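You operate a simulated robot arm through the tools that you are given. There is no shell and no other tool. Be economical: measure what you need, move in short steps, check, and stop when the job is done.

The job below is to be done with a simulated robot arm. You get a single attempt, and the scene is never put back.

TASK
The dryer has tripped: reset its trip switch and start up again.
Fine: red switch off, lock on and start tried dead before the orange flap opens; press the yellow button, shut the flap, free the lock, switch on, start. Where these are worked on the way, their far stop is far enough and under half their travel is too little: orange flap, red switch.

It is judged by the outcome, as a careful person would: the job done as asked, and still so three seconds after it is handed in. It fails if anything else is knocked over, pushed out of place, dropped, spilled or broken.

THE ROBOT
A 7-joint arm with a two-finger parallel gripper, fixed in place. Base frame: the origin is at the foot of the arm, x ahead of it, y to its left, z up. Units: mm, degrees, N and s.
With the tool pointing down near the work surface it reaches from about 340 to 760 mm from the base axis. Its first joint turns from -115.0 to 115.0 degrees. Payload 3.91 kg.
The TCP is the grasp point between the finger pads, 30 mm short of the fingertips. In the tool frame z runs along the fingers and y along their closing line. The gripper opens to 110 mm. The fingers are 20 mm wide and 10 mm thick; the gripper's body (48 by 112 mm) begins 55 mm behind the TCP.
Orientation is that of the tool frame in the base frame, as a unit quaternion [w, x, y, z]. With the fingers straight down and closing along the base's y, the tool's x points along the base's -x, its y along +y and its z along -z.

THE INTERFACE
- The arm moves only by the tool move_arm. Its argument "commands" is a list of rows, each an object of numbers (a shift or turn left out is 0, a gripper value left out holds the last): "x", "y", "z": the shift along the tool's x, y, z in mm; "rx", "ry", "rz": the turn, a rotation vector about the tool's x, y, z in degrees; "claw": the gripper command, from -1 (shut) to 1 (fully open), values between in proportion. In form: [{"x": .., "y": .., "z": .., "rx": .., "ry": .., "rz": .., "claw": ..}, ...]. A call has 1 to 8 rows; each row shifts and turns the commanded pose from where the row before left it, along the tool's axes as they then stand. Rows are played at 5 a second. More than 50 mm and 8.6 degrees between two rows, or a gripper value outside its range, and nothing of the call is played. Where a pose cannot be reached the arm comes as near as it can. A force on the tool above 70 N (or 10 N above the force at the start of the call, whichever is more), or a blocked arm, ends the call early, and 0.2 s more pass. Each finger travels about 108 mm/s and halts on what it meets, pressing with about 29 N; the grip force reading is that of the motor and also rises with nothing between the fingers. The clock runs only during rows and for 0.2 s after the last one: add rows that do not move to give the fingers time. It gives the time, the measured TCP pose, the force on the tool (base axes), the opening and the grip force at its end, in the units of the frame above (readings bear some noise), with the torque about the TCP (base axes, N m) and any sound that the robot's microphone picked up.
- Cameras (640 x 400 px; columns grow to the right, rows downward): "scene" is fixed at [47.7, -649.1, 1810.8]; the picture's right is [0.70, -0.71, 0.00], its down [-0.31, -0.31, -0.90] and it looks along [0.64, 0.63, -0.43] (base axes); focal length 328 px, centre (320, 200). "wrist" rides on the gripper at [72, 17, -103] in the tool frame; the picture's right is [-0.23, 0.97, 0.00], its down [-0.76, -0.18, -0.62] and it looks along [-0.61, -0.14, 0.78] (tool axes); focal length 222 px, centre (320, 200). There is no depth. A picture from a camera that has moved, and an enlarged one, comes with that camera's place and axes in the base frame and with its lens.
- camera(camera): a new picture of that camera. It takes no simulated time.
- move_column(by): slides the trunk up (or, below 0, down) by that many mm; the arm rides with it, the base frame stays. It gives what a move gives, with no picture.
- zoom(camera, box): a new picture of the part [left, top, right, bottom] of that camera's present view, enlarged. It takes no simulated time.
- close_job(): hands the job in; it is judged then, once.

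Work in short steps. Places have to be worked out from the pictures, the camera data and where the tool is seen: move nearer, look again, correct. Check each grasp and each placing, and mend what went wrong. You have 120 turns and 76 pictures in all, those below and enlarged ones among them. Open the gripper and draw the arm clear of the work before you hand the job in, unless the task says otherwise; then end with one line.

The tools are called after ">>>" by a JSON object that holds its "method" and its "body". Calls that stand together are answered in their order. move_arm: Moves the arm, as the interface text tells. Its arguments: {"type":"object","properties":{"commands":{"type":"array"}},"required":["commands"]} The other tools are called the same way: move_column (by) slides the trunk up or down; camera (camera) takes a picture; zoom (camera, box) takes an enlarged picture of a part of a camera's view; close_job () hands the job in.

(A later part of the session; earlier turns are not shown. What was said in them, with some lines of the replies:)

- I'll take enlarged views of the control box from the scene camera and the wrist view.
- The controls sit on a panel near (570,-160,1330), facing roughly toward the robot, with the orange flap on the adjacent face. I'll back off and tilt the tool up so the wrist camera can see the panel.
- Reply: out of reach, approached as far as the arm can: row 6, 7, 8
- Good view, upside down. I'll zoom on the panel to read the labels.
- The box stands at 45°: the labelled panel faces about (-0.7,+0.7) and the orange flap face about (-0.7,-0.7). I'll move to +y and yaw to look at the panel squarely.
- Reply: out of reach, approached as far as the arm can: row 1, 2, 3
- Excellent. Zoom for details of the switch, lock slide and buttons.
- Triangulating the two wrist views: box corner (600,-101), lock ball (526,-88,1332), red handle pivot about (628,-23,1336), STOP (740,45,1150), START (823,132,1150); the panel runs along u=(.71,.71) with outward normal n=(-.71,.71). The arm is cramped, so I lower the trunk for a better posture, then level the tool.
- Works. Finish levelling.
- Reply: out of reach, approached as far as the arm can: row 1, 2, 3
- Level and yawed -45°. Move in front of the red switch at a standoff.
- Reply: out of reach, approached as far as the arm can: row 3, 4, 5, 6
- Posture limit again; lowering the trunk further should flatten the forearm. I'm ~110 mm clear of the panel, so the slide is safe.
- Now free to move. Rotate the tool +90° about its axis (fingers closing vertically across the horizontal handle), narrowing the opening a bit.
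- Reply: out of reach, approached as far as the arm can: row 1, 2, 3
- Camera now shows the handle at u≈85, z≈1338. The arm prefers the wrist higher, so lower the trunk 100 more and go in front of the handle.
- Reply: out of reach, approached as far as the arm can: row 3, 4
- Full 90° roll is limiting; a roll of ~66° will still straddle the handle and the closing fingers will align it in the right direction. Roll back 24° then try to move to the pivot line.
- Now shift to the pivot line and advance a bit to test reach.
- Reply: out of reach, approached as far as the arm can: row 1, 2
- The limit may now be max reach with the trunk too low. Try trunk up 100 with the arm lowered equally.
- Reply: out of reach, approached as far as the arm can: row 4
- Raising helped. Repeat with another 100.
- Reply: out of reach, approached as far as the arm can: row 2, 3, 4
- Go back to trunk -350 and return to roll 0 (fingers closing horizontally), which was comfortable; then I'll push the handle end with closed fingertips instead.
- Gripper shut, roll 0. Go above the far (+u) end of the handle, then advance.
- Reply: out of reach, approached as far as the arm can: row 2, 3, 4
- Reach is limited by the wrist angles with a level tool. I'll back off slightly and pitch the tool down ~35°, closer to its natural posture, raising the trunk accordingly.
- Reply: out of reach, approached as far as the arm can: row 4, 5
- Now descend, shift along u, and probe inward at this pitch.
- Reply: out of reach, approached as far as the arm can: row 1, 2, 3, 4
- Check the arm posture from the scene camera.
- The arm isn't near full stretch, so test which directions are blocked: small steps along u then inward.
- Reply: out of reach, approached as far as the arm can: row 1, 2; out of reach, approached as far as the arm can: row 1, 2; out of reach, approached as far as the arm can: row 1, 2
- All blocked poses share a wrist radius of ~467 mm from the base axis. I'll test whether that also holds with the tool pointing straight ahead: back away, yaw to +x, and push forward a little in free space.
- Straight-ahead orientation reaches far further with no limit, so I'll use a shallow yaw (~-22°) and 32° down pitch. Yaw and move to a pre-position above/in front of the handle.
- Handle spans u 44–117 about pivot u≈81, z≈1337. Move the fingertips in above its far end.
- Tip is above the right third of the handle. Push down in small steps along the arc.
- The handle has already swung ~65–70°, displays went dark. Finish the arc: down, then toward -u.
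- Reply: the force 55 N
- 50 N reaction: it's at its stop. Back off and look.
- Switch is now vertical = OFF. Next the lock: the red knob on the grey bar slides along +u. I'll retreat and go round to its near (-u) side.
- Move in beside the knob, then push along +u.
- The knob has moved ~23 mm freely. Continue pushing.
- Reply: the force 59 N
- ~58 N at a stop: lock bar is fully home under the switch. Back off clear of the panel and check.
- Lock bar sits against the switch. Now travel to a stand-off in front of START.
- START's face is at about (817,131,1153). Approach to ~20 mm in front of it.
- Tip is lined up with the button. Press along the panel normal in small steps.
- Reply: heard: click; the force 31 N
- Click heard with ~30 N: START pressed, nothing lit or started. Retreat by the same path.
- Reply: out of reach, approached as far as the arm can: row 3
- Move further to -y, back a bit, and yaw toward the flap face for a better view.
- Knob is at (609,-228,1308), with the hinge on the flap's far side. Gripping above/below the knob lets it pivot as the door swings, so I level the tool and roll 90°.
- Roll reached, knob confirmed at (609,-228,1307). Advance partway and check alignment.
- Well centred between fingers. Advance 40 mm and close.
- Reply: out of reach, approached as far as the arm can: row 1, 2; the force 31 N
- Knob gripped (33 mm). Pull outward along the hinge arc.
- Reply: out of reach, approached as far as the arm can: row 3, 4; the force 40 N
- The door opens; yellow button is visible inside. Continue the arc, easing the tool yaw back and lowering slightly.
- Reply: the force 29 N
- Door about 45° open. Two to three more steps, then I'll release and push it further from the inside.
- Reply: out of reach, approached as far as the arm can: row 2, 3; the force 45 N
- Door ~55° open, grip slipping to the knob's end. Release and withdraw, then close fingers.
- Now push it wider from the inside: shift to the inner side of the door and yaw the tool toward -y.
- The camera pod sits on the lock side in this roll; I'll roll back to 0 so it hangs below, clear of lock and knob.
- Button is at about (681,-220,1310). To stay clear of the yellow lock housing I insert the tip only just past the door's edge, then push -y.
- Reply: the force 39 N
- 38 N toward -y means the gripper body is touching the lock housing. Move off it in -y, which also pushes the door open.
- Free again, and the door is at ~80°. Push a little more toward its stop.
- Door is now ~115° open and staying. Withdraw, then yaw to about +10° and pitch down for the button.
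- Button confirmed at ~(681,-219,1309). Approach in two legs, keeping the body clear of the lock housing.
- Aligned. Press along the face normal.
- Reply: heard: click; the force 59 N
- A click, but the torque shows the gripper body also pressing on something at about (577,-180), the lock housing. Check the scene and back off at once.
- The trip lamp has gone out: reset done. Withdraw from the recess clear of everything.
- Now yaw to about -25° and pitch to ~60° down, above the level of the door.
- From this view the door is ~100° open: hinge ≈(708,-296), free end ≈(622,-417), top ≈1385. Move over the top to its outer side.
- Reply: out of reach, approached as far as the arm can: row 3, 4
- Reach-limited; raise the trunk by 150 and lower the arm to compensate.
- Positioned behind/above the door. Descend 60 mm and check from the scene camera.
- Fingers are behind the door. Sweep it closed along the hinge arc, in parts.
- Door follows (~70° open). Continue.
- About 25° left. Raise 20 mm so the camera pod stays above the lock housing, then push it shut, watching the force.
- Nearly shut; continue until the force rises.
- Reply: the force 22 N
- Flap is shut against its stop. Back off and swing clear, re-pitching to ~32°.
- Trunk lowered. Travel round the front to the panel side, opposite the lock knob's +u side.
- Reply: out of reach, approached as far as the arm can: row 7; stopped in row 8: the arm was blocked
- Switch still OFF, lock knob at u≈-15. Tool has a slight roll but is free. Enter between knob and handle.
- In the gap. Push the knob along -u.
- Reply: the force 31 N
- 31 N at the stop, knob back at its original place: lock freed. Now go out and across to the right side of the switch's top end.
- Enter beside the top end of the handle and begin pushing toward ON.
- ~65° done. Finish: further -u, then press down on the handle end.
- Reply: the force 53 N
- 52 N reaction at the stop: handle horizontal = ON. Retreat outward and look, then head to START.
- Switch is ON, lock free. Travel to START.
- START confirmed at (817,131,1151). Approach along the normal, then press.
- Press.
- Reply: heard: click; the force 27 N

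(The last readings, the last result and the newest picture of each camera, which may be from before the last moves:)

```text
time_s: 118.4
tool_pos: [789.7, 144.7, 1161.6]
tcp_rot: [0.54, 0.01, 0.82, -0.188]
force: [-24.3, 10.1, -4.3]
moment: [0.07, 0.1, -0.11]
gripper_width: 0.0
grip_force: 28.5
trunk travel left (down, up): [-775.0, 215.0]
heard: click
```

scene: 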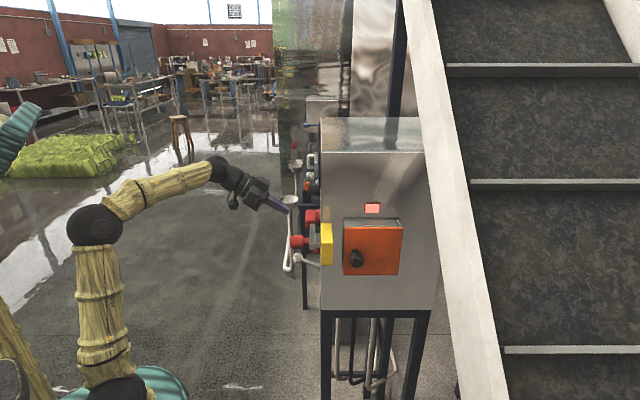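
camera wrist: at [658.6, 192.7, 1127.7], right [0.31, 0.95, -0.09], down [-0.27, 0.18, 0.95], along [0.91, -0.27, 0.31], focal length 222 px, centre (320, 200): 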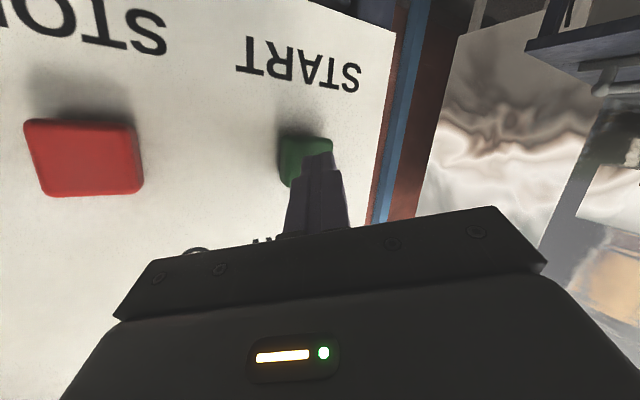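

Click heard. Retreat by the reverse path and check the panel.

>>> {"method": "move_arm", "body": {"commands": [{"x": 4, "y": 12, "z": -20.4}, {"x": 4.2, "y": 17.8, "z": -32.2}, {"x": 4.2, "y": 17.8, "z": -32.2}, {"x": -9.3, "y": -37.7, "z": -26.1}, {"x": -9.3, "y": -37.7, "z": -26.1}, {"x": -9.3, "y": -37.7, "z": -26.1}, {"x": -9.3, "y": -37.7, "z": -26.1}, {}]}}

>>> {"method": "camera", "body": {"camera": "wrist"}}

>>> {"method": "zoom", "body": {"camera": "scene", "box": [270, 130, 450, 310]}}

```text
time_s: 120.2
tool_pos: [614.9, 111.3, 1278.8]
tcp_rot: [0.539, 0.011, 0.82, -0.19]
force: [1.1, 0.0, 0.3]
moment: [0.0, 0.02, -0.01]
gripper_width: 0.0
grip_force: 29.3
trunk travel left (down, up): [-775.0, 215.0]
```

```text
9 pictures are left
camera wrist: at [497.1, 147.0, 1245.1], right [0.31, 0.95, -0.09], down [-0.27, 0.18, 0.95], along [0.91, -0.27, 0.31], focal length 222 px, centre (320, 200)
```

wrist: 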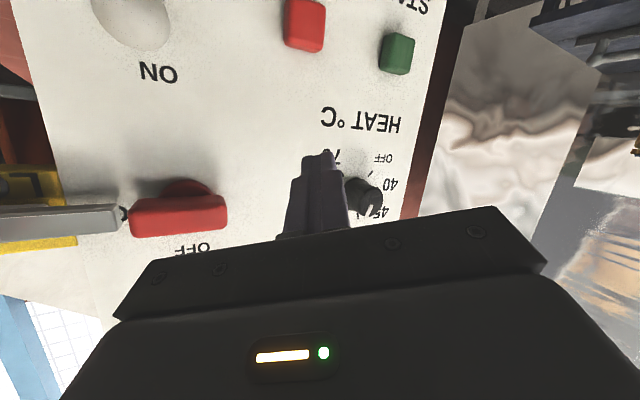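

```text
2.22 times, centred on (360, 220) of scene
camera zoom: at [47.7, -649.1, 1810.8], right [0.7, -0.71, 0.0], down [-0.31, -0.31, -0.9], along [0.64, 0.63, -0.43], focal length 730 px, centre (231, 156)
```

zoom: 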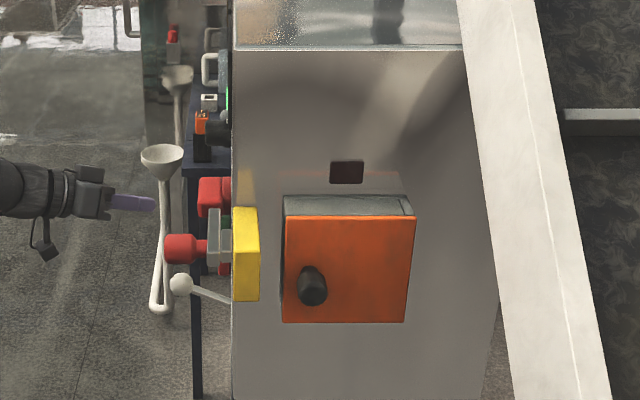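

Flap shut, trip lamp off, a green glow at the panel's upper edge. Retreat further and view the indicator and displays, opening the gripper.

>>> {"method": "move_arm", "body": {"commands": [{"x": 4.9, "y": 14.9, "z": -25.6}, {"x": 4.9, "y": 14.9, "z": -25.6}, {"x": -30, "y": -20, "z": -20}, {"x": -30, "y": -20, "z": -20}, {"x": -20, "y": -20, "z": -20, "claw": 0.5}, {}, {}]}}

>>> {"method": "camera", "body": {"camera": "wrist"}}

```text
time_s: 121.8
tool_pos: [538.8, 131.9, 1391.1]
tcp_rot: [0.54, 0.013, 0.82, -0.191]
force: [-0.2, 0.1, -0.4]
moment: [0.02, 0.02, 0.02]
gripper_width: 82.5
grip_force: 0.1
trunk travel left (down, up): [-775.0, 215.0]
```

```text
7 pictures are left
camera wrist: at [419.7, 167.2, 1356.3], right [0.31, 0.95, -0.09], down [-0.27, 0.18, 0.95], along [0.91, -0.27, 0.31], focal length 222 px, centre (320, 200)
```

wrist: 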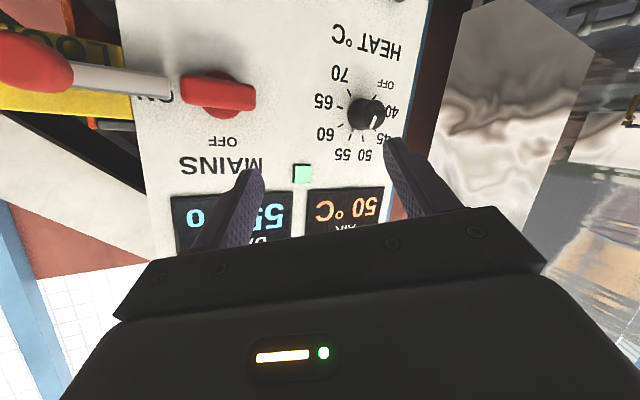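

The green run lamp is lit, the displays are live (50 °C), the switch is ON, the lock is free, the flap is shut, and the arm is clear with its gripper open. I'm handing the job in.

>>> {"method": "close_job", "body": {}}

```text
The job is handed in.
```

The dryer's trip is reset and it is running again: the steps were done in the order you gave, and the trip lamp is off and the green run lamp lit, though the gripper pressed against the yellow lock housing twice (about 38 N and 58 N) with no visible shift.
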